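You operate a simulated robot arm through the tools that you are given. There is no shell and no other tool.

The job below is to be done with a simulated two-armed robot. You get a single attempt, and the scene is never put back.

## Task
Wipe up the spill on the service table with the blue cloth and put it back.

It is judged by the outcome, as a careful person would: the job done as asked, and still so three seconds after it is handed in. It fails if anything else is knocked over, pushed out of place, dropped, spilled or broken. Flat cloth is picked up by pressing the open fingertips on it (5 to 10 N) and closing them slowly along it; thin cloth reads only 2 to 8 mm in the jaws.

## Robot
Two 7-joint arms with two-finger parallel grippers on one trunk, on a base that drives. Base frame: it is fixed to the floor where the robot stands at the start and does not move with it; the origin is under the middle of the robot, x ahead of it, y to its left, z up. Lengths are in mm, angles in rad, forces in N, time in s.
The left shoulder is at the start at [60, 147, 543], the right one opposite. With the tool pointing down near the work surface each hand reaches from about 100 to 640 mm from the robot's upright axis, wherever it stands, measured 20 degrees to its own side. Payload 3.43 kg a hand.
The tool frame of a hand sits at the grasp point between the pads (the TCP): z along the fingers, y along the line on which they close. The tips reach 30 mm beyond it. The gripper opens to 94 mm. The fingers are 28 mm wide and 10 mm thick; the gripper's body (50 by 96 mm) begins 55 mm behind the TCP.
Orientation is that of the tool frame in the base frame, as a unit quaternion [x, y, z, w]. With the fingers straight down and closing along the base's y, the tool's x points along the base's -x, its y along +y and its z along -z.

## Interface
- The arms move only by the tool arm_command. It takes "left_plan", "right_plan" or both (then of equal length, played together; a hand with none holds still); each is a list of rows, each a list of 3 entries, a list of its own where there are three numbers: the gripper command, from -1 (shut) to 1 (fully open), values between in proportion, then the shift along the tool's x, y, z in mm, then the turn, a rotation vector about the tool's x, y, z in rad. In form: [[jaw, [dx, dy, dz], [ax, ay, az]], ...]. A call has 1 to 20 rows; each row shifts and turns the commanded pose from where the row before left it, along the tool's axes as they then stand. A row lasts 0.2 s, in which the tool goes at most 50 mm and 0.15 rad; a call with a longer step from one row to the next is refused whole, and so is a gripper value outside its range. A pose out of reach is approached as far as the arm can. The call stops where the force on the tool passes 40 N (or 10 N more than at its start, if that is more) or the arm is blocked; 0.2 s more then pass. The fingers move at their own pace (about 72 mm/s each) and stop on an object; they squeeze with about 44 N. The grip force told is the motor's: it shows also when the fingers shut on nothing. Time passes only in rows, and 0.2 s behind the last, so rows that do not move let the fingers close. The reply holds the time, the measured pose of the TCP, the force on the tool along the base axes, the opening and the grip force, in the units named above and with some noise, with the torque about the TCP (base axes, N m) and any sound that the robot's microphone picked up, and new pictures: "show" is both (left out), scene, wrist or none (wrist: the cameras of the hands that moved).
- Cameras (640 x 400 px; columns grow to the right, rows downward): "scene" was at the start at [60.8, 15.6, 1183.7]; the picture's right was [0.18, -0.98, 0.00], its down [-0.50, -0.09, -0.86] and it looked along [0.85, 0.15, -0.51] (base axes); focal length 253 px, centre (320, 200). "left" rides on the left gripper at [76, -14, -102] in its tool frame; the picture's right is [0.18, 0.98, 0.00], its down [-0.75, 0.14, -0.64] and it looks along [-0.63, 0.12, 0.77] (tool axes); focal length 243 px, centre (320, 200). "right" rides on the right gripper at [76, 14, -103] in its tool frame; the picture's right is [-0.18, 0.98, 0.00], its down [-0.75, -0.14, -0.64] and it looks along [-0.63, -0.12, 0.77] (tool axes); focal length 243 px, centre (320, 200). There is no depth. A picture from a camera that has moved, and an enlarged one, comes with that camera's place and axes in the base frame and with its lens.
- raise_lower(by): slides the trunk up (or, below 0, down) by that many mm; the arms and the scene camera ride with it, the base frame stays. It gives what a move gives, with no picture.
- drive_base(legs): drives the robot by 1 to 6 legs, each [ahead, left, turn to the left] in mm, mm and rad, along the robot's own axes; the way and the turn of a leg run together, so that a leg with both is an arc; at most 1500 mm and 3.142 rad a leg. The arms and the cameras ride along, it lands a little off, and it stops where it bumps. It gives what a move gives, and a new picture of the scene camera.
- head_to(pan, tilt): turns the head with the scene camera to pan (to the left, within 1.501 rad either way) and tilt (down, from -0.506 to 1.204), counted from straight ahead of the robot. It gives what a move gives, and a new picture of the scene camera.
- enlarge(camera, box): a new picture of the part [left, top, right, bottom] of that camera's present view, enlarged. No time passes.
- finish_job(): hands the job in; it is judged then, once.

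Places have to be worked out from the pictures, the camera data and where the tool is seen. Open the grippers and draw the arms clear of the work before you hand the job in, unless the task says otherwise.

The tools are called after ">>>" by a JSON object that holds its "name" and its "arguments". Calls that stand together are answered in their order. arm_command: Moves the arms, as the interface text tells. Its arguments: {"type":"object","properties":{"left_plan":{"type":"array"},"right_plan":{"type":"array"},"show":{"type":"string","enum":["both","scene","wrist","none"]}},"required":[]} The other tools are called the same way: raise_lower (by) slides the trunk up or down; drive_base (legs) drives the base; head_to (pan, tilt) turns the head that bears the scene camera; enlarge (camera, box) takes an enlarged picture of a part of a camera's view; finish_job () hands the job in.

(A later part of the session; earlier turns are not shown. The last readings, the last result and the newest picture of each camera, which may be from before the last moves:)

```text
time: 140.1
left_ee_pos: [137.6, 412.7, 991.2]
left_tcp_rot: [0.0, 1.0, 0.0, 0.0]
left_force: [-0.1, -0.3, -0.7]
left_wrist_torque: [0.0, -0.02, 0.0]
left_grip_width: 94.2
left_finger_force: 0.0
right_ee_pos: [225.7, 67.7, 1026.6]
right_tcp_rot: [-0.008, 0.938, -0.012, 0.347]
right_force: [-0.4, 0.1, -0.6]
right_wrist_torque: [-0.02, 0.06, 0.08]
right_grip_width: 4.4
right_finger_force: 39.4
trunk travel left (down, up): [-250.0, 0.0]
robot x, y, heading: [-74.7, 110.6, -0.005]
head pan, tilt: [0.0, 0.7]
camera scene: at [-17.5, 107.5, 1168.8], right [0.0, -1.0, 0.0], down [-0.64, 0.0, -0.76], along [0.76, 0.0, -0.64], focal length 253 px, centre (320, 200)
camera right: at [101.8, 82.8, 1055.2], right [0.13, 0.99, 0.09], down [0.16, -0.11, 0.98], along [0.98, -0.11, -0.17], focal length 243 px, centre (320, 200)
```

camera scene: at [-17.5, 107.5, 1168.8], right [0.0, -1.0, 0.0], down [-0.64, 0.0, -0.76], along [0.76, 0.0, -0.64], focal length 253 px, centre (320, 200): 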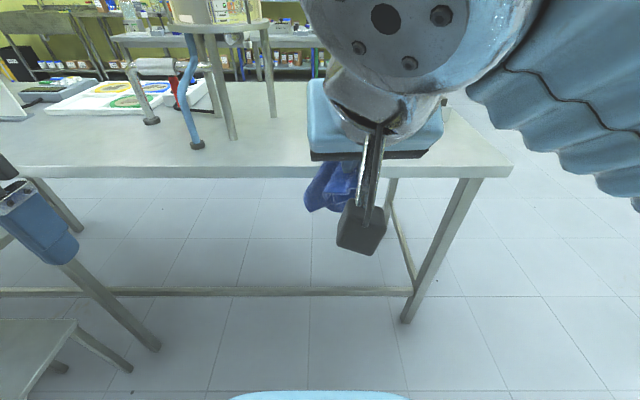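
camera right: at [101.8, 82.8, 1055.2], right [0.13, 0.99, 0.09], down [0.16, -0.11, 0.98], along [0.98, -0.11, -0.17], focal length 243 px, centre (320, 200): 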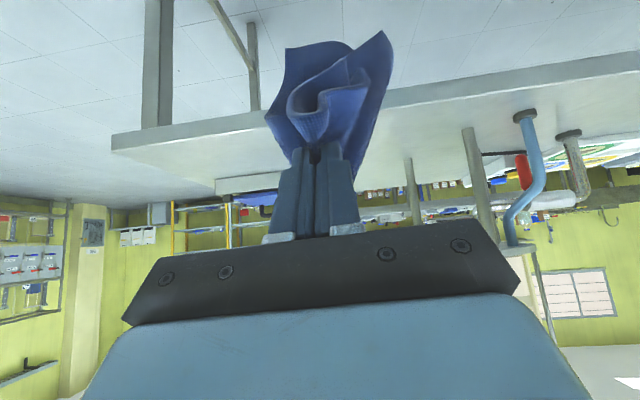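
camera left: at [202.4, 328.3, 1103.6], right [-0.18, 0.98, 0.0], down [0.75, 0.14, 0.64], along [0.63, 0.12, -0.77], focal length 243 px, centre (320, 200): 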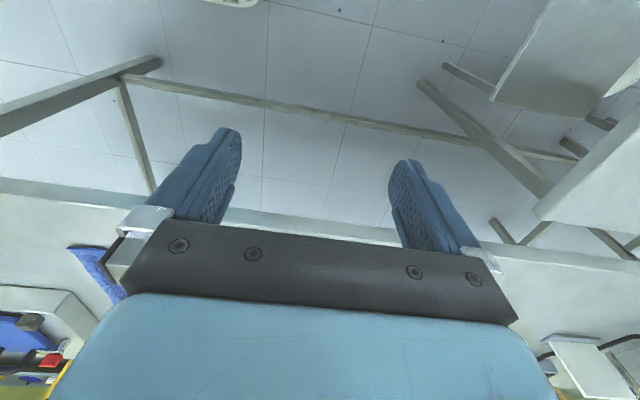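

The cloth is now well up. I drive ahead 240 mm to x ≈ 165; the hand then is over the table's near edge.

>>> {"name": "drive_base", "arguments": {"legs": [[240, 0, 0]]}}

```text
time: 141.8
left_ee_pos: [378.2, 411.1, 990.6]
left_tcp_rot: [0.001, 1.0, 0.0, 0.0]
left_force: [0.0, -0.1, 0.3]
left_wrist_torque: [0.01, -0.01, -0.01]
left_grip_width: 94.0
left_finger_force: 0.1
right_ee_pos: [465.8, 68.0, 1026.8]
right_tcp_rot: [-0.01, 0.937, -0.012, 0.348]
right_force: [-0.4, 0.3, 0.2]
right_wrist_torque: [0.03, 0.07, 0.09]
right_grip_width: 4.4
right_finger_force: 38.6
trunk travel left (down, up): [-250.0, 0.0]
robot x, y, heading: [166.7, 105.0, 0.0]
head pan, tilt: [0.0, 0.7]
camera scene: at [223.1, 107.4, 1168.9], right [0.0, -1.0, 0.0], down [-0.64, 0.0, -0.77], along [0.77, 0.0, -0.64], focal length 253 px, centre (320, 200)
```

scene: 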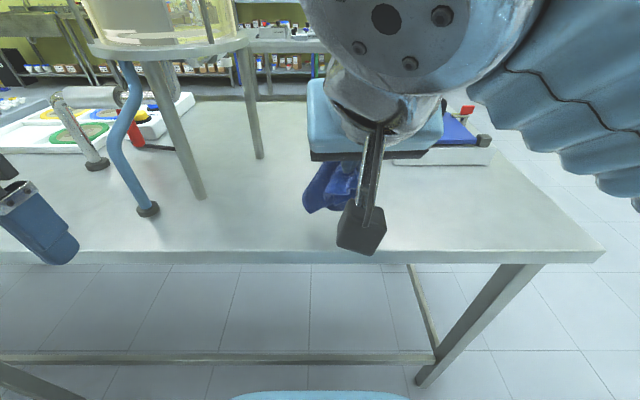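

The wiped spot around pixel (301, 123) looks clean from this side too. I move the hand forward over the cloth's old place to about x ≈ 735, y ≈ 84, z ≈ 1005.

>>> {"name": "arm_command", "arguments": {"right_plan": [[-1, [-32, 2.7, 31.6], [0, 0, 0]], [-1, [-32, 2.7, 31.6], [0, 0, 0]], [-1, [-32, 2.7, 31.6], [0, 0, 0]], [-1, [-32, 2.7, 31.6], [0, 0, 0]]], "show": "scene"}}

```text
time: 142.8
left_ee_pos: [378.8, 411.1, 990.4]
left_tcp_rot: [0.0, 1.0, 0.001, 0.0]
left_force: [-0.1, -0.2, 1.3]
left_wrist_torque: [0.01, 0.0, -0.01]
left_grip_width: 94.2
left_finger_force: 0.1
right_ee_pos: [645.6, 80.7, 1014.4]
right_tcp_rot: [-0.01, 0.938, -0.011, 0.347]
right_force: [0.2, -0.7, -0.4]
right_wrist_torque: [-0.01, -0.01, 0.07]
right_grip_width: 4.5
right_finger_force: 39.2
trunk travel left (down, up): [-250.0, 0.0]
robot x, y, heading: [167.0, 109.5, -0.001]
head pan, tilt: [0.0, 0.7]
camera scene: at [223.1, 107.3, 1168.8], right [0.0, -1.0, 0.0], down [-0.64, 0.0, -0.77], along [0.77, 0.0, -0.64], focal length 253 px, centre (320, 200)
```

scene: 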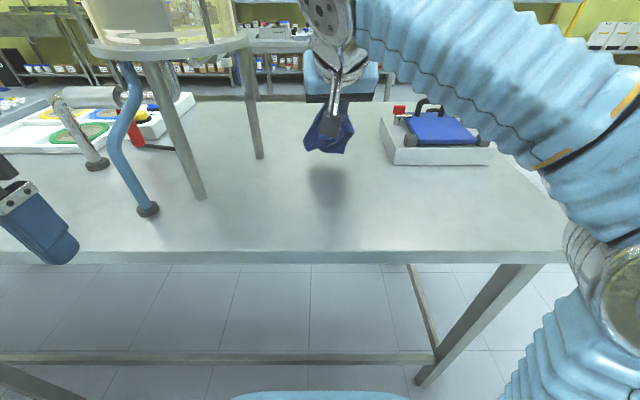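

All clear. I go two rows further to x ≈ 730, tilting slightly more.

>>> {"name": "arm_command", "arguments": {"right_plan": [[-1, [-31, 1.5, 29], [0, -0.1, 0]], [-1, [-28, 1.5, 32], [0, -0.05, 0]]], "show": "both"}}

```text
time: 143.4
left_ee_pos: [377.9, 411.4, 992.0]
left_tcp_rot: [0.0, 1.0, 0.0, 0.0]
left_force: [0.5, 0.1, 0.8]
left_wrist_torque: [-0.01, -0.02, 0.03]
left_grip_width: 94.3
left_finger_force: 0.0
right_ee_pos: [730.3, 83.4, 1010.4]
right_tcp_rot: [-0.01, 0.909, -0.011, 0.416]
right_force: [0.7, 0.0, -1.1]
right_wrist_torque: [-0.01, 0.04, 0.08]
right_grip_width: 4.4
right_finger_force: 39.0
trunk travel left (down, up): [-250.0, 0.0]
robot x, y, heading: [166.7, 107.3, -0.005]
head pan, tilt: [0.0, 0.7]
camera scene: at [223.1, 107.3, 1168.9], right [0.0, -1.0, 0.0], down [-0.64, 0.0, -0.77], along [0.77, 0.0, -0.64], focal length 253 px, centre (320, 200)
camera right: at [603.0, 97.6, 1019.8], right [0.11, 0.99, 0.11], down [0.01, -0.11, 0.99], along [0.99, -0.11, -0.02], focal length 243 px, centre (320, 200)
```

scene: 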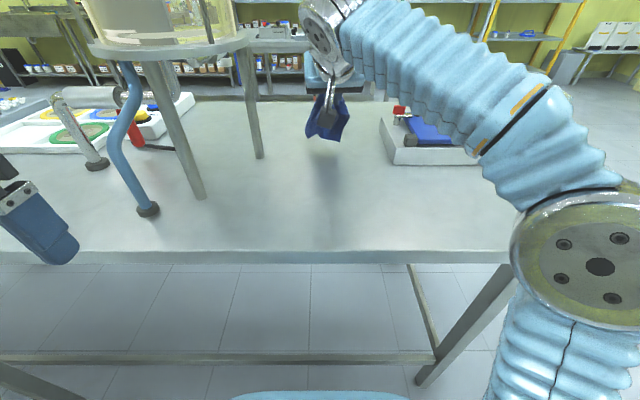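
right: 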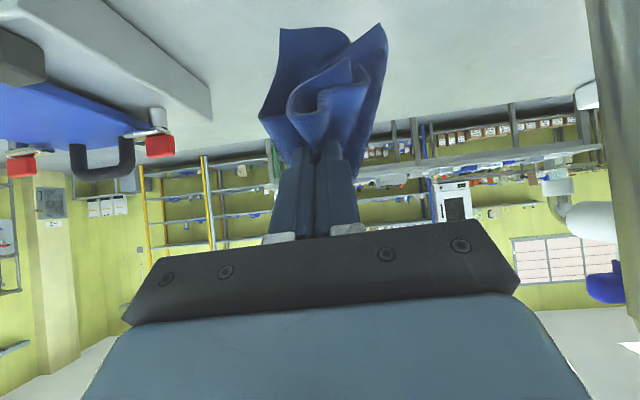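

The hand is at (730, 83, 1010) with the cloth's end about 40 mm above the table. I lower until the free end touches, then begin drawing back while lowering and righting the hand.

>>> {"name": "arm_command", "arguments": {"right_plan": [[-1, [17, 0, 14.7], [0, 0, 0]], [-1, [17, 0, 14.7], [0, 0, 0]], [-1, [14.5, 0, -6], [0, 0.1, 0]], [-1, [15, 0, -4.5], [0, 0.1, 0]], [-1, [15.4, 0, -3], [0, 0.1, 0]], [-1, [15.6, 0, -1.5], [0, 0.1, 0]]], "show": "both"}}

```text
time: 144.8
left_ee_pos: [378.7, 411.9, 991.6]
left_tcp_rot: [0.001, 1.0, 0.0, 0.0]
left_force: [0.6, -0.9, 0.0]
left_wrist_torque: [0.02, -0.01, 0.03]
left_grip_width: 94.0
left_finger_force: 0.0
right_ee_pos: [673.2, 81.5, 936.8]
right_tcp_rot: [-0.007, 0.974, -0.012, 0.226]
right_force: [-0.4, -0.4, 0.4]
right_wrist_torque: [-0.02, 0.0, 0.11]
right_grip_width: 4.6
right_finger_force: 38.5
trunk travel left (down, up): [-250.0, 0.0]
robot x, y, heading: [167.3, 102.0, -0.004]
head pan, tilt: [0.0, 0.7]
camera scene: at [223.3, 107.4, 1168.9], right [0.0, -1.0, 0.0], down [-0.64, 0.0, -0.76], along [0.76, 0.0, -0.64], focal length 253 px, centre (320, 200)
camera right: at [560.7, 97.3, 995.6], right [0.15, 0.99, 0.05], down [0.39, -0.11, 0.91], along [0.91, -0.12, -0.41], focal length 243 px, centre (320, 200)
```

scene: 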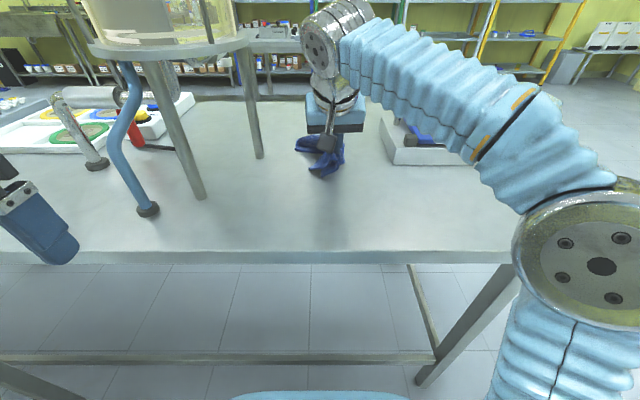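
right: 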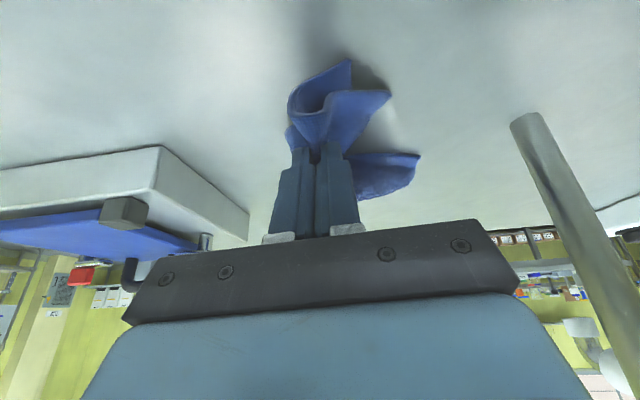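

The free end has touched down ahead of the fingers. I continue drawing back and down, righting the hand.

>>> {"name": "arm_command", "arguments": {"right_plan": [[-1, [15.7, 0.5, 0.1], [0, 0.1, 0]], [-1, [15.6, 0.5, 1.7], [0, 0.1, 0]], [-1, [15.3, 0.5, 3.2], [0, 0.1, 0]], [-1, [14.9, 0.5, 4.7], [0, 0.1, 0]]], "show": "both"}}

```text
time: 145.8
left_ee_pos: [378.3, 411.2, 990.8]
left_tcp_rot: [0.0, 1.0, -0.001, 0.0]
left_force: [-0.3, 0.4, -0.2]
left_wrist_torque: [-0.01, 0.01, 0.0]
left_grip_width: 93.9
left_finger_force: 0.1
right_ee_pos: [616.6, 80.5, 907.8]
right_tcp_rot: [-0.006, 0.999, -0.014, 0.028]
right_force: [0.2, 0.3, -0.1]
right_wrist_torque: [0.01, -0.01, 0.09]
right_grip_width: 4.3
right_finger_force: 38.7
trunk travel left (down, up): [-250.0, 0.0]
robot x, y, heading: [166.7, 109.7, -0.001]
head pan, tilt: [0.0, 0.7]
camera scene: at [223.3, 107.4, 1168.9], right [0.0, -1.0, 0.0], down [-0.64, 0.0, -0.76], along [0.76, 0.0, -0.64], focal length 253 px, centre (320, 200)
camera right: at [536.8, 99.1, 1006.7], right [0.17, 0.98, -0.02], down [0.72, -0.11, 0.69], along [0.67, -0.13, -0.73], focal length 243 px, centre (320, 200)
```

scene: 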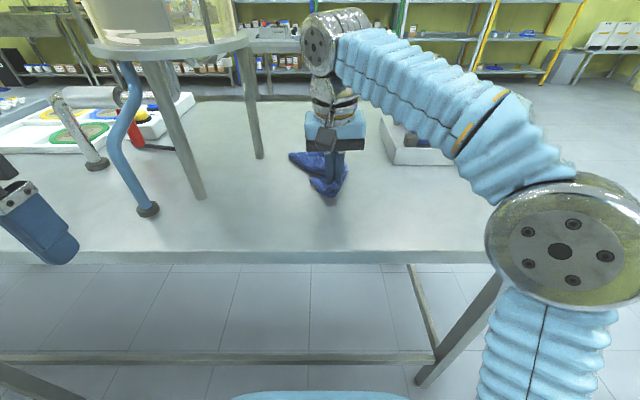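
right: 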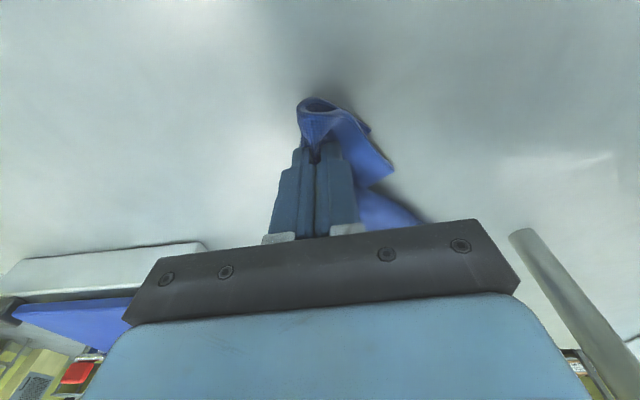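

The hand is at (617, 81, 908). I enlarge to see how the cloth lies.

>>> {"name": "enlarge", "arguments": {"camera": "scene", "box": [250, 110, 410, 220]}}

```text
3.64 times, centred on (330, 165) of scene
camera zoom: at [223.3, 107.4, 1168.9], right [0.0, -1.0, 0.0], down [-0.64, 0.0, -0.76], along [0.76, 0.0, -0.64], focal length 921 px, centre (284, 327)
```

zoom: 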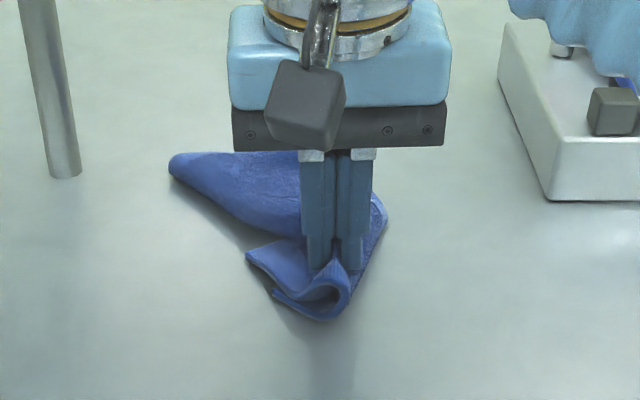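

The cloth's far-left corner is near (745, 180), close to its old place, but the right part is folded over. I set the hand down at x ≈ 603 and then open while pressing so the pinch spreads.

>>> {"name": "arm_command", "arguments": {"right_plan": [[-1, [7, 1.5, 3], [0, 0.056, 0]], [-1, [6, 1.5, 3], [0, 0, 0]], [-1, [0, 0, 3], [0, 0, 0]], [-1, [0, 0, 0], [0, 0, 0]]], "show": "none"}}

>>> {"name": "arm_command", "arguments": {"right_plan": [[-1, [0, 0, 2], [0, 0, 0]], [-1, [0, 0, 0], [0, 0, 0]]], "show": "none"}}

```text
time: 146.8
left_ee_pos: [376.8, 412.0, 991.8]
left_tcp_rot: [0.0, 1.0, 0.0, 0.0]
left_force: [0.1, -0.1, 0.0]
left_wrist_torque: [0.0, 0.02, 0.01]
left_grip_width: 94.0
left_finger_force: 0.1
right_ee_pos: [605.7, 85.6, 899.7]
right_tcp_rot: [-0.005, 1.0, -0.014, 0.002]
right_force: [1.0, -0.8, 7.5]
right_wrist_torque: [-0.02, -0.11, 0.11]
right_grip_width: 4.4
right_finger_force: 39.2
trunk travel left (down, up): [-250.0, 0.0]
robot x, y, heading: [167.3, 106.3, 0.0]
head pan, tilt: [0.0, 0.7]
```

```text
time: 147.4
left_ee_pos: [377.3, 410.5, 990.6]
left_tcp_rot: [0.0, 1.0, 0.0, 0.0]
left_force: [0.9, -0.1, 0.3]
left_wrist_torque: [0.01, -0.03, -0.01]
left_grip_width: 93.9
left_finger_force: 0.0
right_ee_pos: [606.2, 84.1, 899.2]
right_tcp_rot: [-0.005, 1.0, -0.014, 0.002]
right_force: [2.4, -0.8, 16.9]
right_wrist_torque: [-0.01, -0.21, 0.09]
right_grip_width: 4.6
right_finger_force: 38.5
trunk travel left (down, up): [-250.0, 0.0]
robot x, y, heading: [170.2, 108.7, -0.001]
head pan, tilt: [0.0, 0.7]
```

Pressing with 17 N. I open the fingers slowly while pressing, to spread the pinch flat.

>>> {"name": "arm_command", "arguments": {"right_plan": [[-0.9, [0, 0, 0], [0, 0, 0]], [-0.8, [0, 0, 0.5], [0, 0, 0]], [-0.65, [0, 0, 0.5], [0, 0, 0]], [-0.5, [0, 0, 0.5], [0, 0, 0]], [-0.35, [0, 0, 0.5], [0, 0, 0]], [-0.2, [0, 0, 0.5], [0, 0, 0]], [-0.05, [0, 0, 0], [0, 0, 0]], [0.1, [0, 0, 0], [0, 0, 0]], [0.2, [0, 0, 0], [0, 0, 0]]], "show": "both"}}

```text
time: 149.4
left_ee_pos: [377.0, 411.3, 991.3]
left_tcp_rot: [0.0, 1.0, 0.001, 0.001]
left_force: [-0.1, 0.3, 0.6]
left_wrist_torque: [0.01, 0.02, -0.02]
left_grip_width: 94.2
left_finger_force: 0.1
right_ee_pos: [604.7, 84.6, 897.1]
right_tcp_rot: [-0.006, 1.0, -0.014, 0.002]
right_force: [0.5, -6.7, 33.4]
right_wrist_torque: [0.68, -0.11, -0.06]
right_grip_width: 52.8
right_finger_force: 0.1
trunk travel left (down, up): [-250.0, 0.0]
robot x, y, heading: [167.7, 109.6, 0.003]
head pan, tilt: [0.0, 0.7]
camera scene: at [221.7, 106.8, 1169.1], right [0.0, -1.0, 0.0], down [-0.64, 0.0, -0.77], along [0.77, 0.0, -0.64], focal length 253 px, centre (320, 200)
camera right: at [528.3, 101.1, 998.6], right [0.17, 0.98, -0.03], down [0.75, -0.12, 0.65], along [0.64, -0.13, -0.76], focal length 243 px, centre (320, 200)
```

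scene: 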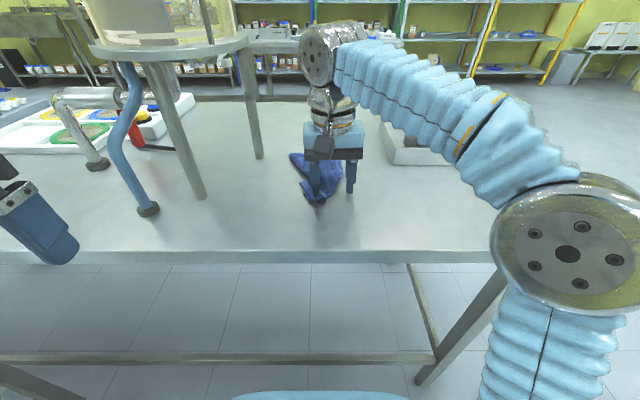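
right: 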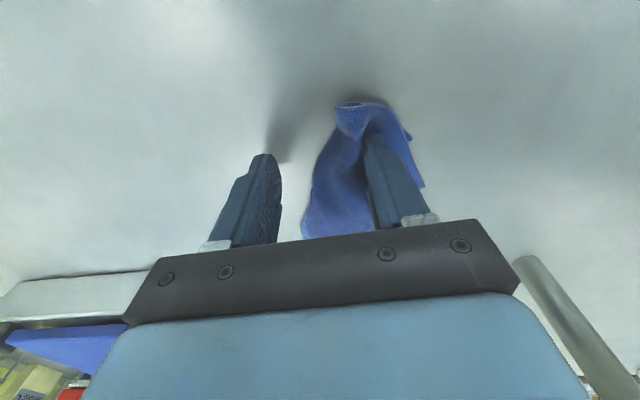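

The cloth stayed bunched at the left finger. I lift the open hand straight up and look at the cloth's shape.

>>> {"name": "arm_command", "arguments": {"right_plan": [[0.2, [0, 0, -5], [0, 0, 0]], [0.4, [0, 0, -20], [0, 0, 0]], [0.4, [20, -20, -20], [0, 0, 0]], [0.4, [40, -30, -10], [0, 0, 0]], [0.4, [40, -30, -10], [0, 0, 0]]], "show": "both"}}

>>> {"name": "enlarge", "arguments": {"camera": "scene", "box": [250, 110, 410, 220]}}

```text
refused: row 4 steps farther than a row can; nothing moved
```

```text
3.64 times, centred on (330, 165) of scene
camera zoom: at [221.7, 106.8, 1169.1], right [0.0, -1.0, 0.0], down [-0.64, 0.0, -0.77], along [0.77, 0.0, -0.64], focal length 921 px, centre (284, 327)
```

zoom: 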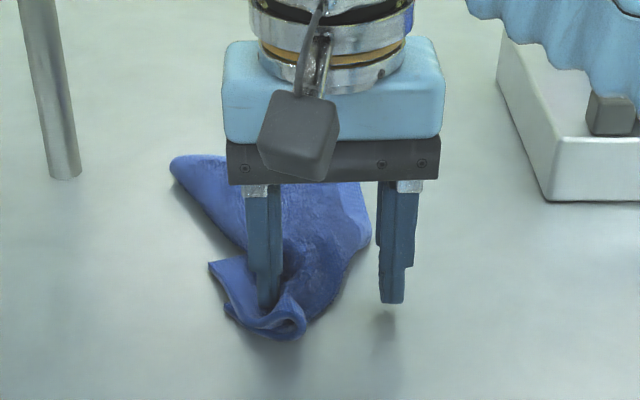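

One row was over the 50 mm limit. I repeat with smaller steps: straight up first, then back and to the right.

>>> {"name": "arm_command", "arguments": {"right_plan": [[0.2, [0, 0, -5], [0, 0, 0]], [0.4, [0, 0, -20], [0, 0, 0]], [0.4, [15, -20, -20], [0, 0, 0]], [0.4, [35, -25, -10], [0, 0, 0]], [0.4, [35, -25, -10], [0, 0, 0]], [0.4, [20, -35, -5], [0, 0, 0]]], "show": "both"}}

>>> {"name": "enlarge", "arguments": {"camera": "scene", "box": [250, 110, 410, 220]}}

```text
time: 150.8
left_ee_pos: [378.0, 412.0, 990.3]
left_tcp_rot: [-0.002, 1.0, 0.0, 0.0]
left_force: [0.3, 0.0, 0.7]
left_wrist_torque: [0.0, 0.04, -0.01]
left_grip_width: 93.9
left_finger_force: 0.0
right_ee_pos: [501.6, -19.2, 966.9]
right_tcp_rot: [-0.006, 1.0, -0.014, 0.0]
right_force: [0.0, 0.2, -0.8]
right_wrist_torque: [-0.04, -0.01, 0.02]
right_grip_width: 65.9
right_finger_force: 0.0
trunk travel left (down, up): [-250.0, 0.0]
robot x, y, heading: [169.9, 108.8, -0.0]
head pan, tilt: [0.0, 0.7]
camera scene: at [223.4, 107.6, 1168.8], right [0.0, -1.0, 0.0], down [-0.64, 0.0, -0.76], along [0.76, 0.0, -0.64], focal length 253 px, centre (320, 200)
camera right: at [426.0, -1.7, 1069.8], right [0.17, 0.98, -0.03], down [0.75, -0.11, 0.65], along [0.63, -0.13, -0.76], focal length 243 px, centre (320, 200)
```

scene: 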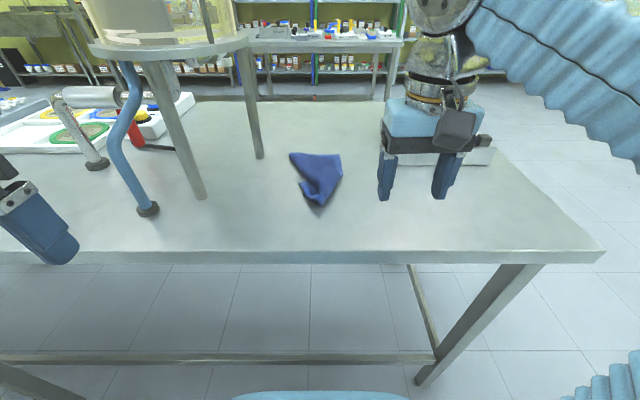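
right: 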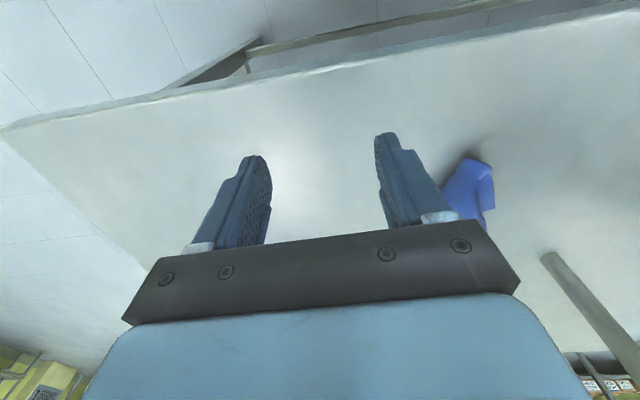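

```text
3.64 times, centred on (330, 165) of scene
camera zoom: at [223.4, 107.6, 1168.8], right [0.0, -1.0, 0.0], down [-0.64, 0.0, -0.76], along [0.76, 0.0, -0.64], focal length 921 px, centre (284, 327)
```

zoom: 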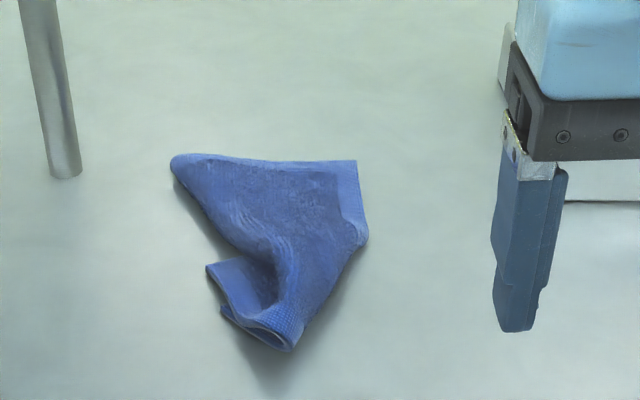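

The cloth lies near its old place, its far edge spanning y 60–180 at x ≈ 750, but the near end is bunched. I enlarge further to plan how to spread it.

>>> {"name": "enlarge", "arguments": {"camera": "scene", "box": [285, 145, 350, 210]}}

>>> {"name": "enlarge", "arguments": {"camera": "right", "box": [420, 130, 560, 250]}}

>>> {"name": "enlarge", "arguments": {"camera": "scene", "box": [255, 95, 345, 150]}}

```text
6.15 times, centred on (318, 178) of scene
camera zoom: at [223.4, 107.6, 1168.8], right [0.0, -1.0, 0.0], down [-0.64, 0.0, -0.76], along [0.76, 0.0, -0.64], focal length 1559 px, centre (335, 338)
```

zoom: 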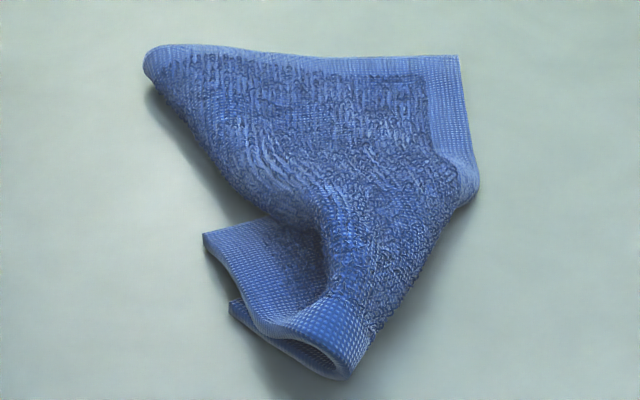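

```text
3.33 times, centred on (490, 190) of right
camera zoom: at [426.0, -1.7, 1069.8], right [0.17, 0.98, -0.03], down [0.75, -0.11, 0.65], along [0.63, -0.13, -0.76], focal length 809 px, centre (-247, 233)
```

zoom: 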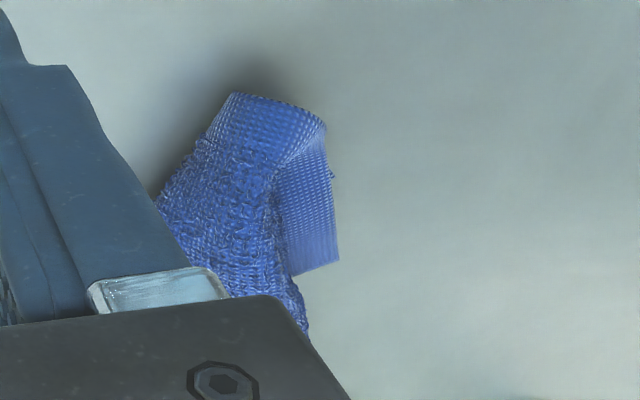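

```text
7.11 times, centred on (300, 122) of scene
camera zoom: at [223.4, 107.6, 1168.8], right [0.0, -1.0, 0.0], down [-0.64, 0.0, -0.76], along [0.76, 0.0, -0.64], focal length 1801 px, centre (462, 751)
```

zoom: 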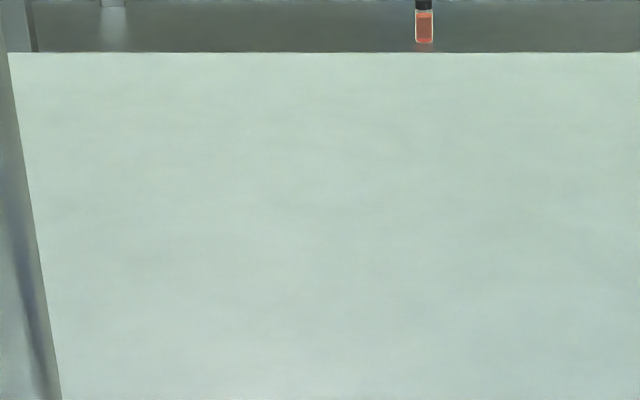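

The wiped area is clean from this side as well. The cloth's near-right corner is tucked under along a crest running roughly from (658, 59) to (556, 103); I will pinch that crest at about (607, 80), lift it so the tucked flap drops out, and lay it to the right.

>>> {"name": "arm_command", "arguments": {"right_plan": [[0.2, [-25, 25, 5], [0, 0, 0.1]], [0.2, [-27, 25, 8], [0, 0, 0.1]], [0.2, [-27, 27, 8], [0, 0, 0.1]], [0.2, [-35, 15, 10], [0, 0, 0.05]], [0.2, [0, 0, 6], [0, 0, 0]]], "show": "both"}}

>>> {"name": "enlarge", "arguments": {"camera": "scene", "box": [270, 130, 370, 220]}}

```text
time: 152.0
left_ee_pos: [378.5, 411.4, 990.9]
left_tcp_rot: [0.0, 1.0, 0.0, -0.001]
left_force: [-0.2, -0.6, -0.6]
left_wrist_torque: [0.0, 0.04, -0.01]
left_grip_width: 94.2
left_finger_force: 0.1
right_ee_pos: [625.6, 52.5, 929.7]
right_tcp_rot: [0.169, 0.985, -0.014, 0.003]
right_force: [-0.8, 0.3, -0.2]
right_wrist_torque: [0.01, 0.03, 0.0]
right_grip_width: 56.6
right_finger_force: 0.1
trunk travel left (down, up): [-250.0, 0.0]
robot x, y, heading: [165.4, 110.4, -0.002]
head pan, tilt: [0.0, 0.7]
camera scene: at [223.5, 107.5, 1168.8], right [0.0, -1.0, 0.0], down [-0.64, 0.0, -0.76], along [0.76, 0.0, -0.64], focal length 253 px, centre (320, 200)
camera right: at [559.0, 94.6, 1030.6], right [0.5, 0.86, -0.02], down [0.66, -0.37, 0.65], along [0.56, -0.34, -0.76], focal length 243 px, centre (320, 200)
```

scene: 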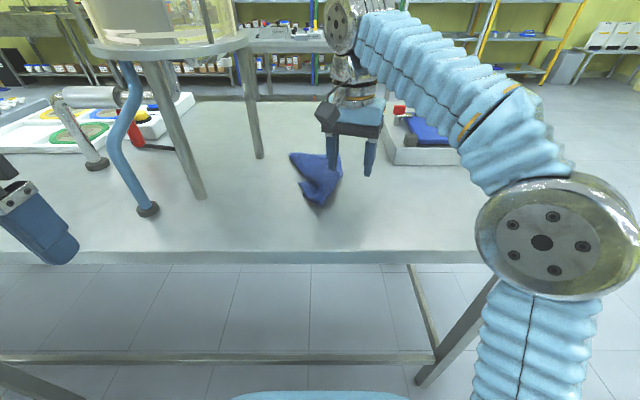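
right: 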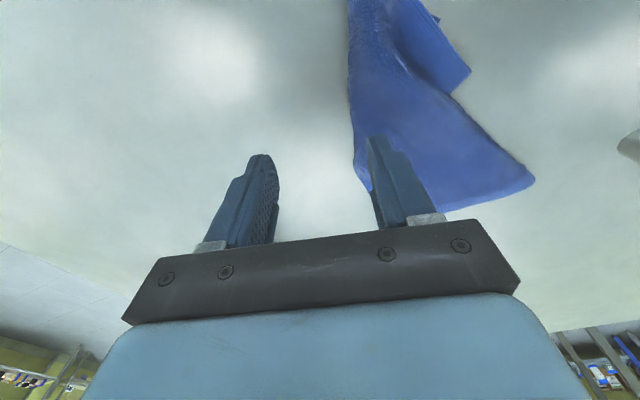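

```text
4.44 times, centred on (320, 175) of scene
camera zoom: at [223.5, 107.5, 1168.8], right [0.0, -1.0, 0.0], down [-0.64, 0.0, -0.76], along [0.76, 0.0, -0.64], focal length 1126 px, centre (320, 311)
```

zoom: 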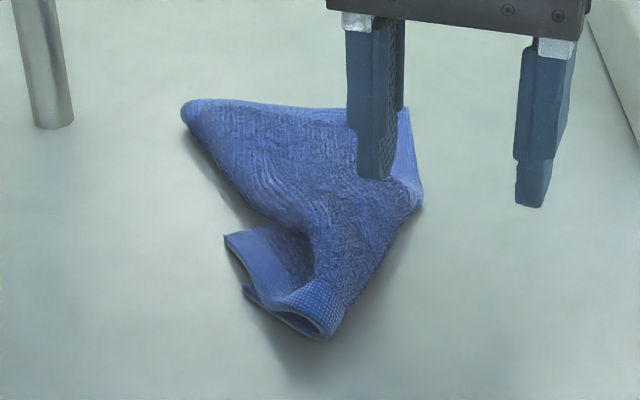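

The hand is at (626, 53) with yaw 0.34. I centre it over the crest at about (602, 80) and descend.

>>> {"name": "arm_command", "arguments": {"right_plan": [[0.15, [31, 18, 0], [0, 0, 0]], [0.15, [0, 0, 12], [0, 0, 0]], [0.15, [0, 0, 10], [0, 0, 0]], [0.15, [0, 0, 0], [0, 0, 0]]], "show": "both"}}

>>> {"name": "enlarge", "arguments": {"camera": "scene", "box": [270, 130, 370, 220]}}

```text
time: 153.0
left_ee_pos: [377.2, 412.9, 991.4]
left_tcp_rot: [-0.001, 1.0, 0.0, 0.001]
left_force: [-0.8, -0.7, -0.5]
left_wrist_torque: [-0.02, -0.01, 0.0]
left_grip_width: 94.3
left_finger_force: 0.1
right_ee_pos: [603.1, 79.5, 905.8]
right_tcp_rot: [0.169, 0.986, -0.013, 0.005]
right_force: [1.0, 0.4, 2.3]
right_wrist_torque: [0.07, -0.02, -0.01]
right_grip_width: 54.3
right_finger_force: 0.1
trunk travel left (down, up): [-250.0, 0.0]
robot x, y, heading: [166.6, 109.2, 0.003]
head pan, tilt: [0.0, 0.7]
camera scene: at [223.2, 107.4, 1168.9], right [0.0, -1.0, 0.0], down [-0.64, 0.0, -0.76], along [0.76, 0.0, -0.64], focal length 253 px, centre (320, 200)
camera right: at [535.2, 121.9, 1007.8], right [0.5, 0.86, -0.02], down [0.66, -0.37, 0.65], along [0.56, -0.34, -0.76], focal length 243 px, centre (320, 200)
```

scene: 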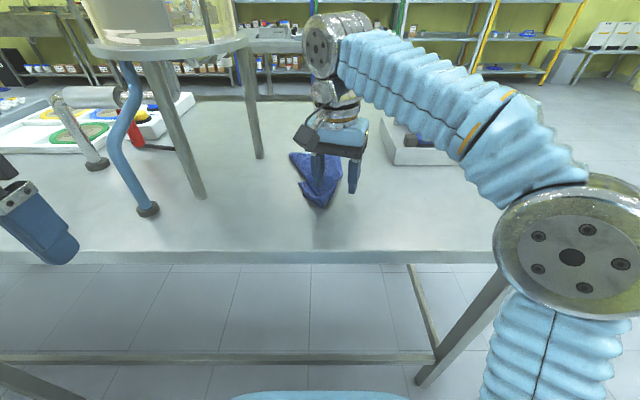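
right: 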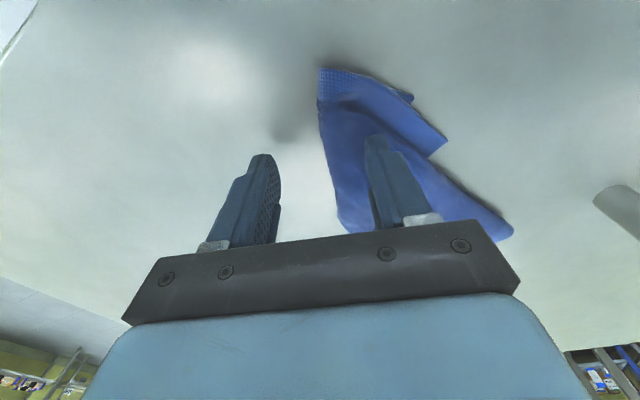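

```text
4.44 times, centred on (320, 175) of scene
camera zoom: at [223.2, 107.4, 1168.9], right [0.0, -1.0, 0.0], down [-0.64, 0.0, -0.76], along [0.76, 0.0, -0.64], focal length 1126 px, centre (320, 311)
```

zoom: 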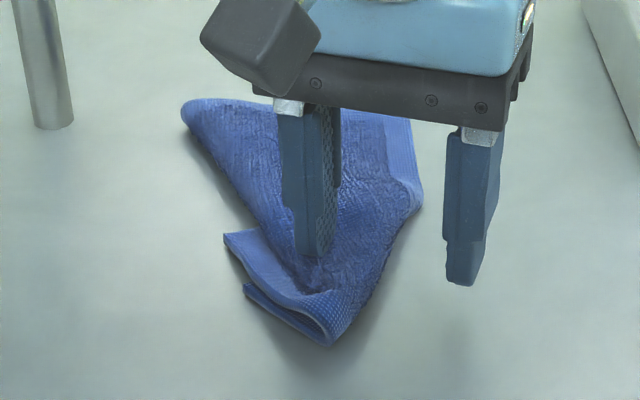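

The left finger rests on the cloth left of the crest and the right finger is on the bare table side. I press 3 mm more and close slowly.

>>> {"name": "arm_command", "arguments": {"right_plan": [[0.15, [0, 0, 3], [0, 0, 0]], [0.05, [0, 0, 1], [0, 0, 0]], [-0.1, [0, 0, 0], [0, 0, 0]], [-0.25, [0, 0, 0], [0, 0, 0]], [-0.4, [0, 0, 0], [0, 0, 0]], [-0.55, [0, 0, 0], [0, 0, 0]], [-0.7, [0, 0, 0], [0, 0, 0]], [-0.85, [0, 0, 0], [0, 0, 0]], [-1, [0, 0, 0], [0, 0, 0]], [-1, [0, 0, 0], [0, 0, 0]]], "show": "both"}}

>>> {"name": "enlarge", "arguments": {"camera": "scene", "box": [270, 130, 370, 220]}}

```text
time: 155.2
left_ee_pos: [378.9, 413.7, 990.5]
left_tcp_rot: [0.001, 1.0, 0.0, 0.0]
left_force: [0.9, 0.1, 0.6]
left_wrist_torque: [-0.02, 0.0, -0.02]
left_grip_width: 94.1
left_finger_force: 0.1
right_ee_pos: [601.4, 78.6, 901.9]
right_tcp_rot: [0.17, 0.985, -0.014, 0.004]
right_force: [0.4, 0.8, 3.5]
right_wrist_torque: [0.07, 0.0, -0.04]
right_grip_width: 3.9
right_finger_force: 38.2
trunk travel left (down, up): [-250.0, 0.0]
robot x, y, heading: [165.3, 109.9, -0.004]
head pan, tilt: [0.0, 0.7]
camera scene: at [223.1, 107.4, 1168.9], right [0.0, -1.0, 0.0], down [-0.64, 0.0, -0.77], along [0.77, 0.0, -0.64], focal length 253 px, centre (320, 200)
camera right: at [535.0, 122.1, 1004.0], right [0.5, 0.87, -0.02], down [0.66, -0.37, 0.65], along [0.56, -0.34, -0.76], focal length 243 px, centre (320, 200)
```

scene: 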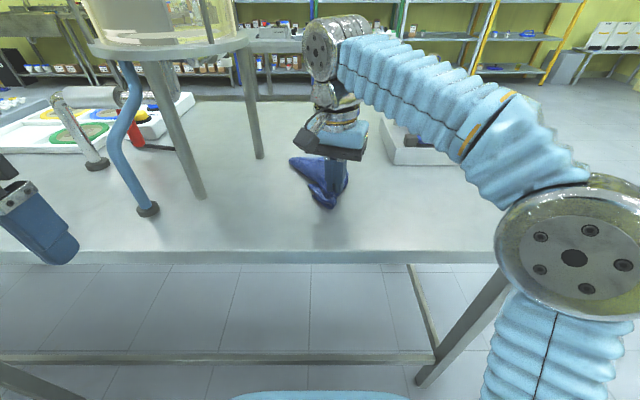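
right: 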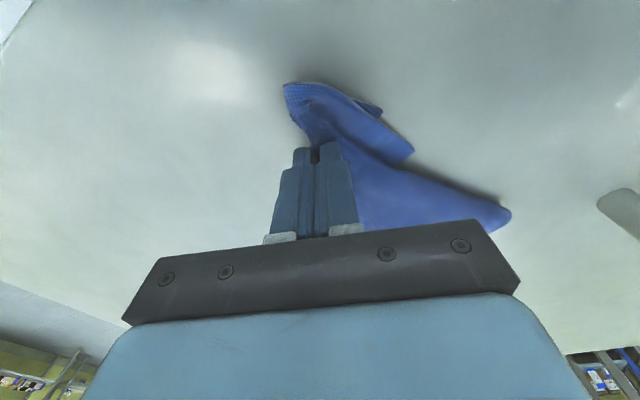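

```text
4.44 times, centred on (320, 175) of scene
camera zoom: at [223.1, 107.4, 1168.9], right [0.0, -1.0, 0.0], down [-0.64, 0.0, -0.77], along [0.77, 0.0, -0.64], focal length 1126 px, centre (320, 311)
```

zoom: 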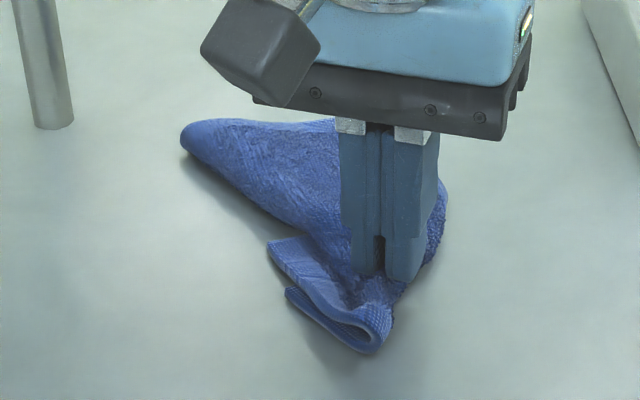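

The crest is pinched (3.9 mm). I lift it about 58 mm so the tucked flap can drop out.

>>> {"name": "arm_command", "arguments": {"right_plan": [[-1, [0, 0, -12], [0, 0, 0]], [-1, [0, 0, -15], [0, 0, 0]], [-1, [0, 0, -15], [0, 0, 0]], [-1, [0, 0, -15], [0, 0, 0]], [-1, [0, 0, 0], [0, 0, 0]]], "show": "both"}}

>>> {"name": "enlarge", "arguments": {"camera": "scene", "box": [270, 120, 370, 210]}}

```text
time: 156.4
left_ee_pos: [378.5, 412.4, 989.9]
left_tcp_rot: [0.001, 1.0, 0.0, 0.0]
left_force: [0.0, -0.5, 0.4]
left_wrist_torque: [-0.01, -0.03, -0.02]
left_grip_width: 94.1
left_finger_force: 0.1
right_ee_pos: [601.6, 81.2, 958.8]
right_tcp_rot: [0.168, 0.986, -0.014, 0.003]
right_force: [0.4, -0.1, -0.1]
right_wrist_torque: [0.05, 0.06, -0.01]
right_grip_width: 3.5
right_finger_force: 37.8
trunk travel left (down, up): [-250.0, 0.0]
robot x, y, heading: [168.8, 107.6, -0.003]
head pan, tilt: [0.0, 0.7]
camera scene: at [223.3, 107.4, 1168.8], right [0.0, -1.0, 0.0], down [-0.64, 0.0, -0.76], along [0.76, 0.0, -0.64], focal length 253 px, centre (320, 200)
camera right: at [535.3, 123.9, 1060.4], right [0.5, 0.87, -0.02], down [0.66, -0.37, 0.65], along [0.56, -0.34, -0.76], focal length 243 px, centre (320, 200)
```

scene: 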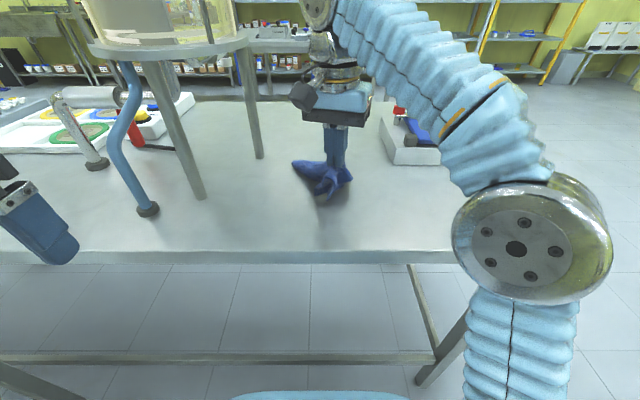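
right: 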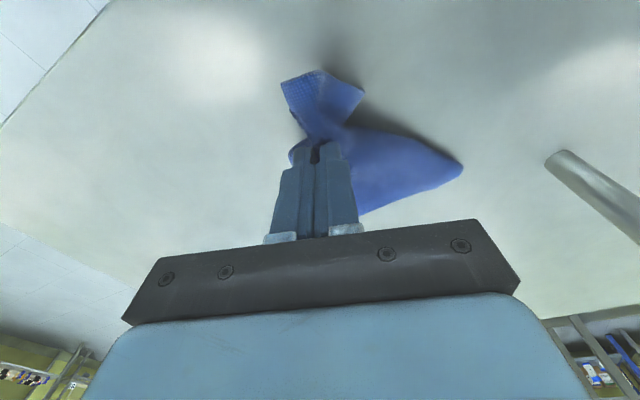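

```text
4.44 times, centred on (320, 165) of scene
camera zoom: at [223.3, 107.4, 1168.8], right [0.0, -1.0, 0.0], down [-0.64, 0.0, -0.76], along [0.76, 0.0, -0.64], focal length 1126 px, centre (320, 356)
```

zoom: 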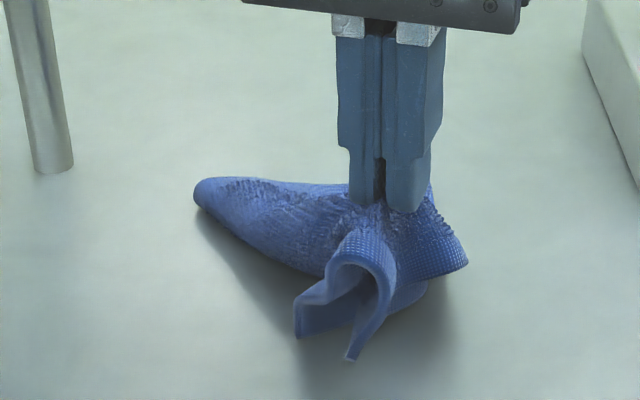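

The tucked flap has dropped; the near edge now stands as an arch. I move the hand left while lowering so the right flap lays out to the right of the fingers.

>>> {"name": "arm_command", "arguments": {"right_plan": [[-1, [5, 14, 0], [0, 0, 0]], [-1, [5, 14, 4], [0, 0, 0]], [-1, [5, 14, 8], [0, 0, 0]], [-1, [4, 10, 12], [0, 0, 0]], [-1, [2, 5, 14], [0, 0, 0]], [-1, [0, 0, 14], [0, 0, 0]]], "show": "both"}}

>>> {"name": "enlarge", "arguments": {"camera": "scene", "box": [270, 120, 370, 210]}}

```text
time: 157.8
left_ee_pos: [376.8, 412.6, 990.1]
left_tcp_rot: [0.0, 1.0, 0.0, 0.0]
left_force: [0.5, -0.8, 0.1]
left_wrist_torque: [0.03, -0.02, -0.02]
left_grip_width: 94.0
left_finger_force: 0.1
right_ee_pos: [601.8, 140.7, 905.8]
right_tcp_rot: [0.169, 0.985, -0.013, 0.004]
right_force: [0.4, -0.2, 2.9]
right_wrist_torque: [-0.02, 0.0, 0.01]
right_grip_width: 3.5
right_finger_force: 37.8
trunk travel left (down, up): [-250.0, 0.0]
robot x, y, heading: [165.7, 109.5, -0.0]
head pan, tilt: [0.0, 0.7]
camera scene: at [223.1, 107.5, 1169.0], right [0.0, -1.0, 0.0], down [-0.64, 0.0, -0.77], along [0.77, 0.0, -0.64], focal length 253 px, centre (320, 200)
camera right: at [534.4, 183.1, 1007.3], right [0.5, 0.86, -0.02], down [0.66, -0.37, 0.65], along [0.56, -0.34, -0.76], focal length 243 px, centre (320, 200)
```

scene: 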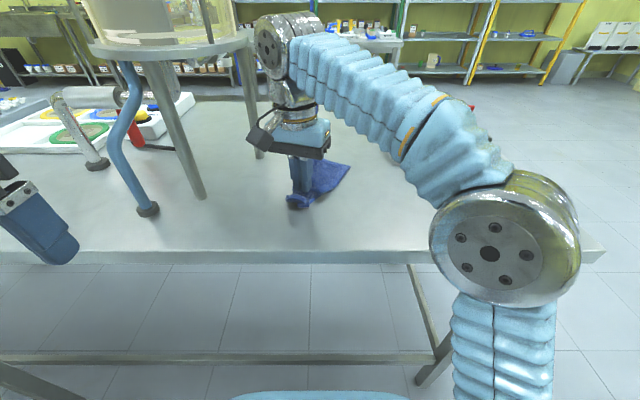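
right: 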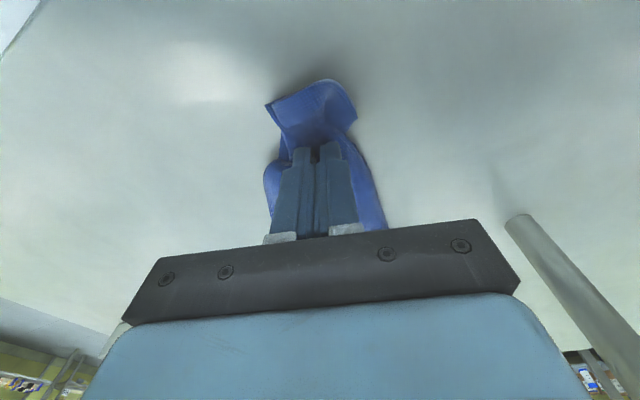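

```text
4.44 times, centred on (320, 165) of scene
camera zoom: at [223.1, 107.5, 1169.0], right [0.0, -1.0, 0.0], down [-0.64, 0.0, -0.77], along [0.77, 0.0, -0.64], focal length 1126 px, centre (320, 356)
```

zoom: 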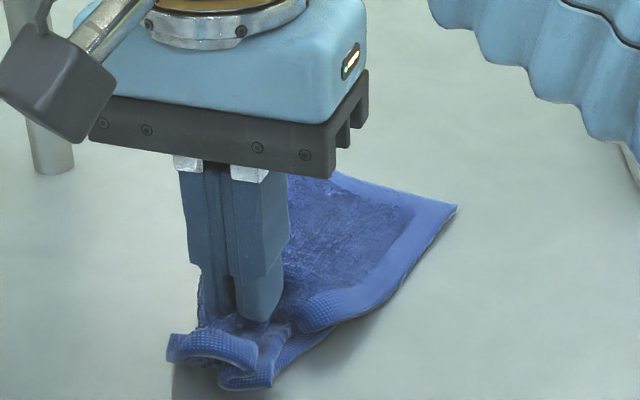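

The right border now lies out to the right. I release here, lift, and look at the result.

>>> {"name": "arm_command", "arguments": {"right_plan": [[-0.7, [0, 0, 0], [0, 0, 0]], [-0.4, [0, 0, 0], [0, 0, 0]], [-0.4, [0, 0, -15], [0, 0, 0]], [-0.3, [0, 0, -25], [0, 0, 0]], [0, [20, -25, -10], [0, 0, 0]], [0.3, [20, -40, 0], [0, 0, 0]], [0.3, [20, -40, 0], [0, 0, 0]], [0.3, [20, -40, 0], [0, 0, 0]]], "show": "both"}}

>>> {"name": "enlarge", "arguments": {"camera": "scene", "box": [270, 130, 370, 220]}}

```text
time: 159.6
left_ee_pos: [379.5, 411.8, 991.1]
left_tcp_rot: [-0.002, 1.0, 0.001, 0.0]
left_force: [0.3, 0.7, -0.8]
left_wrist_torque: [0.02, 0.03, -0.01]
left_grip_width: 94.0
left_finger_force: 0.0
right_ee_pos: [476.6, 31.7, 958.0]
right_tcp_rot: [0.169, 0.986, -0.014, 0.004]
right_force: [-0.5, -0.6, 1.3]
right_wrist_torque: [0.02, 0.0, 0.0]
right_grip_width: 60.8
right_finger_force: 0.1
trunk travel left (down, up): [-250.0, 0.0]
robot x, y, heading: [165.5, 109.9, -0.0]
head pan, tilt: [0.0, 0.7]
camera scene: at [223.5, 107.6, 1168.8], right [0.0, -1.0, 0.0], down [-0.64, 0.0, -0.76], along [0.76, 0.0, -0.64], focal length 253 px, centre (320, 200)
camera right: at [410.7, 74.6, 1059.6], right [0.5, 0.87, -0.02], down [0.66, -0.37, 0.65], along [0.56, -0.34, -0.76], focal length 243 px, centre (320, 200)
```

scene: 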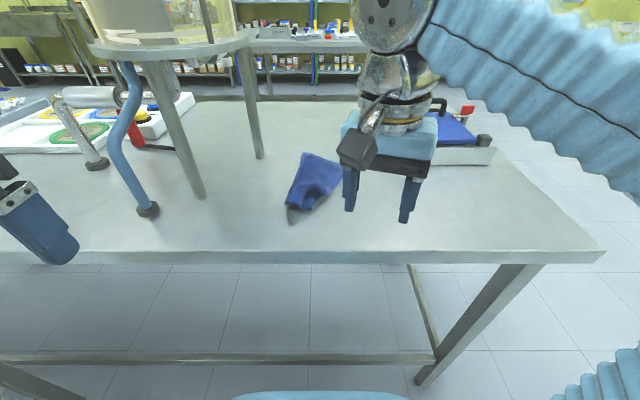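
right: 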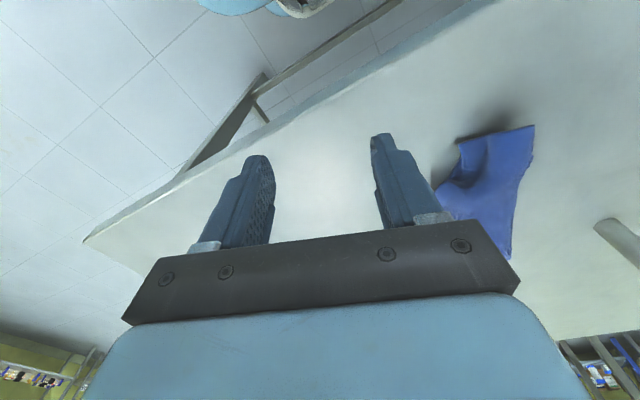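

```text
4.44 times, centred on (320, 175) of scene
camera zoom: at [223.5, 107.6, 1168.8], right [0.0, -1.0, 0.0], down [-0.64, 0.0, -0.76], along [0.76, 0.0, -0.64], focal length 1126 px, centre (320, 311)
```

zoom: 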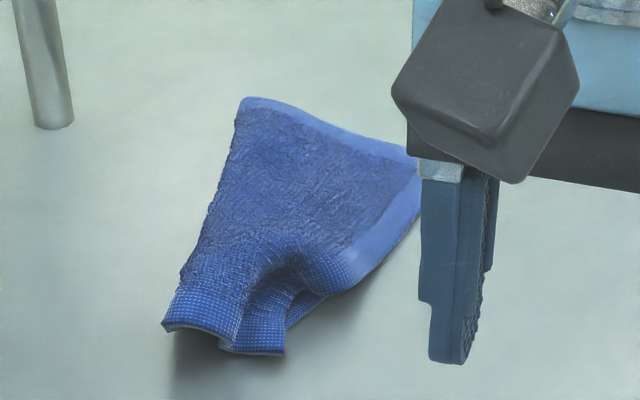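

Much better: the cloth is largely spread, with one pleat left at the near edge; its near-right corner piece lies at about (567, 125). I turn the hand straight again and move above that piece with a small opening.

>>> {"name": "arm_command", "arguments": {"right_plan": [[0, [0, 0, 0], [0, 0, -0.12]], [-0.3, [0, 0, 0], [0, 0, -0.12]], [-0.6, [0, 0, 0], [0, 0, -0.1]], [-0.6, [-30, 30, 5], [0, 0, 0]], [-0.6, [-31, 31, 8], [0, 0, 0]], [-0.6, [-31, 31, 10], [0, 0, 0]], [-0.6, [0, 0, 10], [0, 0, 0]]], "show": "both"}}

>>> {"name": "enlarge", "arguments": {"camera": "scene", "box": [260, 140, 360, 230]}}

```text
time: 161.2
left_ee_pos: [377.6, 412.8, 991.3]
left_tcp_rot: [0.0, 1.0, 0.001, 0.0]
left_force: [0.3, 0.2, 0.1]
left_wrist_torque: [-0.01, 0.01, -0.01]
left_grip_width: 94.0
left_finger_force: 0.0
right_ee_pos: [569.3, 124.0, 922.6]
right_tcp_rot: [0.0, 1.0, -0.014, 0.002]
right_force: [0.6, 0.4, 0.5]
right_wrist_torque: [-0.01, 0.01, 0.01]
right_grip_width: 18.8
right_finger_force: 0.0
trunk travel left (down, up): [-250.0, 0.0]
robot x, y, heading: [167.7, 109.7, 0.002]
head pan, tilt: [0.0, 0.7]
camera scene: at [223.5, 107.6, 1168.8], right [0.0, -1.0, 0.0], down [-0.64, 0.0, -0.76], along [0.76, 0.0, -0.64], focal length 253 px, centre (320, 200)
camera right: at [493.5, 142.1, 1024.8], right [0.18, 0.98, -0.03], down [0.75, -0.12, 0.65], along [0.63, -0.14, -0.76], focal length 243 px, centre (320, 200)
```

scene: 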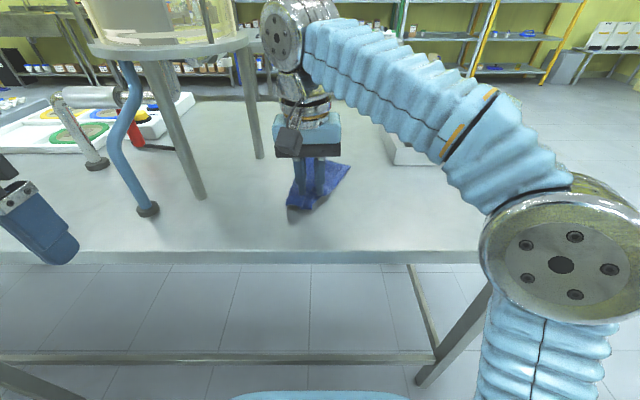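
right: 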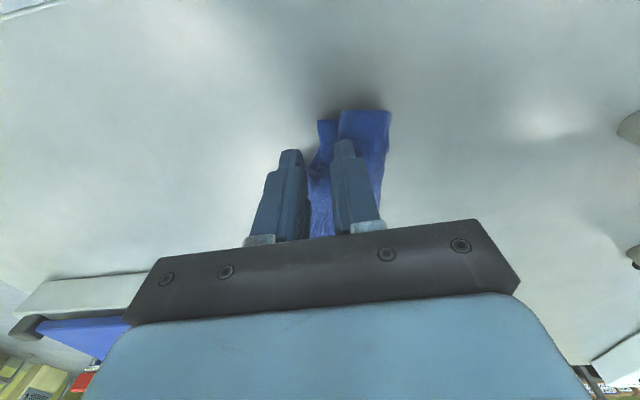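

```text
4.44 times, centred on (310, 185) of scene
camera zoom: at [223.5, 107.6, 1168.8], right [0.0, -1.0, 0.0], down [-0.64, 0.0, -0.76], along [0.76, 0.0, -0.64], focal length 1126 px, centre (364, 267)
```

zoom: 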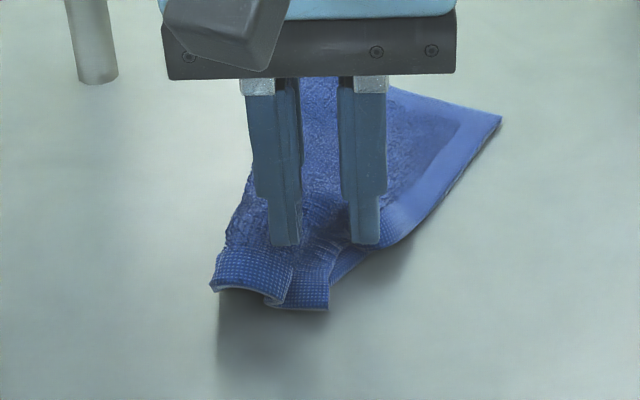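

The piece spans y ≈ 120–147 near x ≈ 560. I close the fingers fully, press the tips on that piece at about (570, 128) and drag it to the right to pull out the pleat.

>>> {"name": "arm_command", "arguments": {"right_plan": [[-1, [0, 4, 5], [0, 0, 0]], [-1, [0, 0, 8], [0, 0, 0]], [-1, [0, 0, 6], [0, 0, 0]], [-1, [0, 0, 3], [0, 0, 0]], [-1, [0, 0, 0], [0, 0, 0]]], "show": "none"}}

```text
time: 162.4
left_ee_pos: [377.8, 412.4, 991.7]
left_tcp_rot: [0.0, 1.0, 0.0, 0.0]
left_force: [-0.1, -0.5, -0.5]
left_wrist_torque: [0.01, -0.03, 0.03]
left_grip_width: 93.9
left_finger_force: 0.2
right_ee_pos: [569.9, 126.8, 900.6]
right_tcp_rot: [0.0, 1.0, -0.015, 0.002]
right_force: [0.5, 0.0, 4.3]
right_wrist_torque: [0.05, -0.03, 0.02]
right_grip_width: 0.0
right_finger_force: 32.9
trunk travel left (down, up): [-250.0, 0.0]
robot x, y, heading: [163.3, 110.8, -0.007]
head pan, tilt: [0.0, 0.7]
```

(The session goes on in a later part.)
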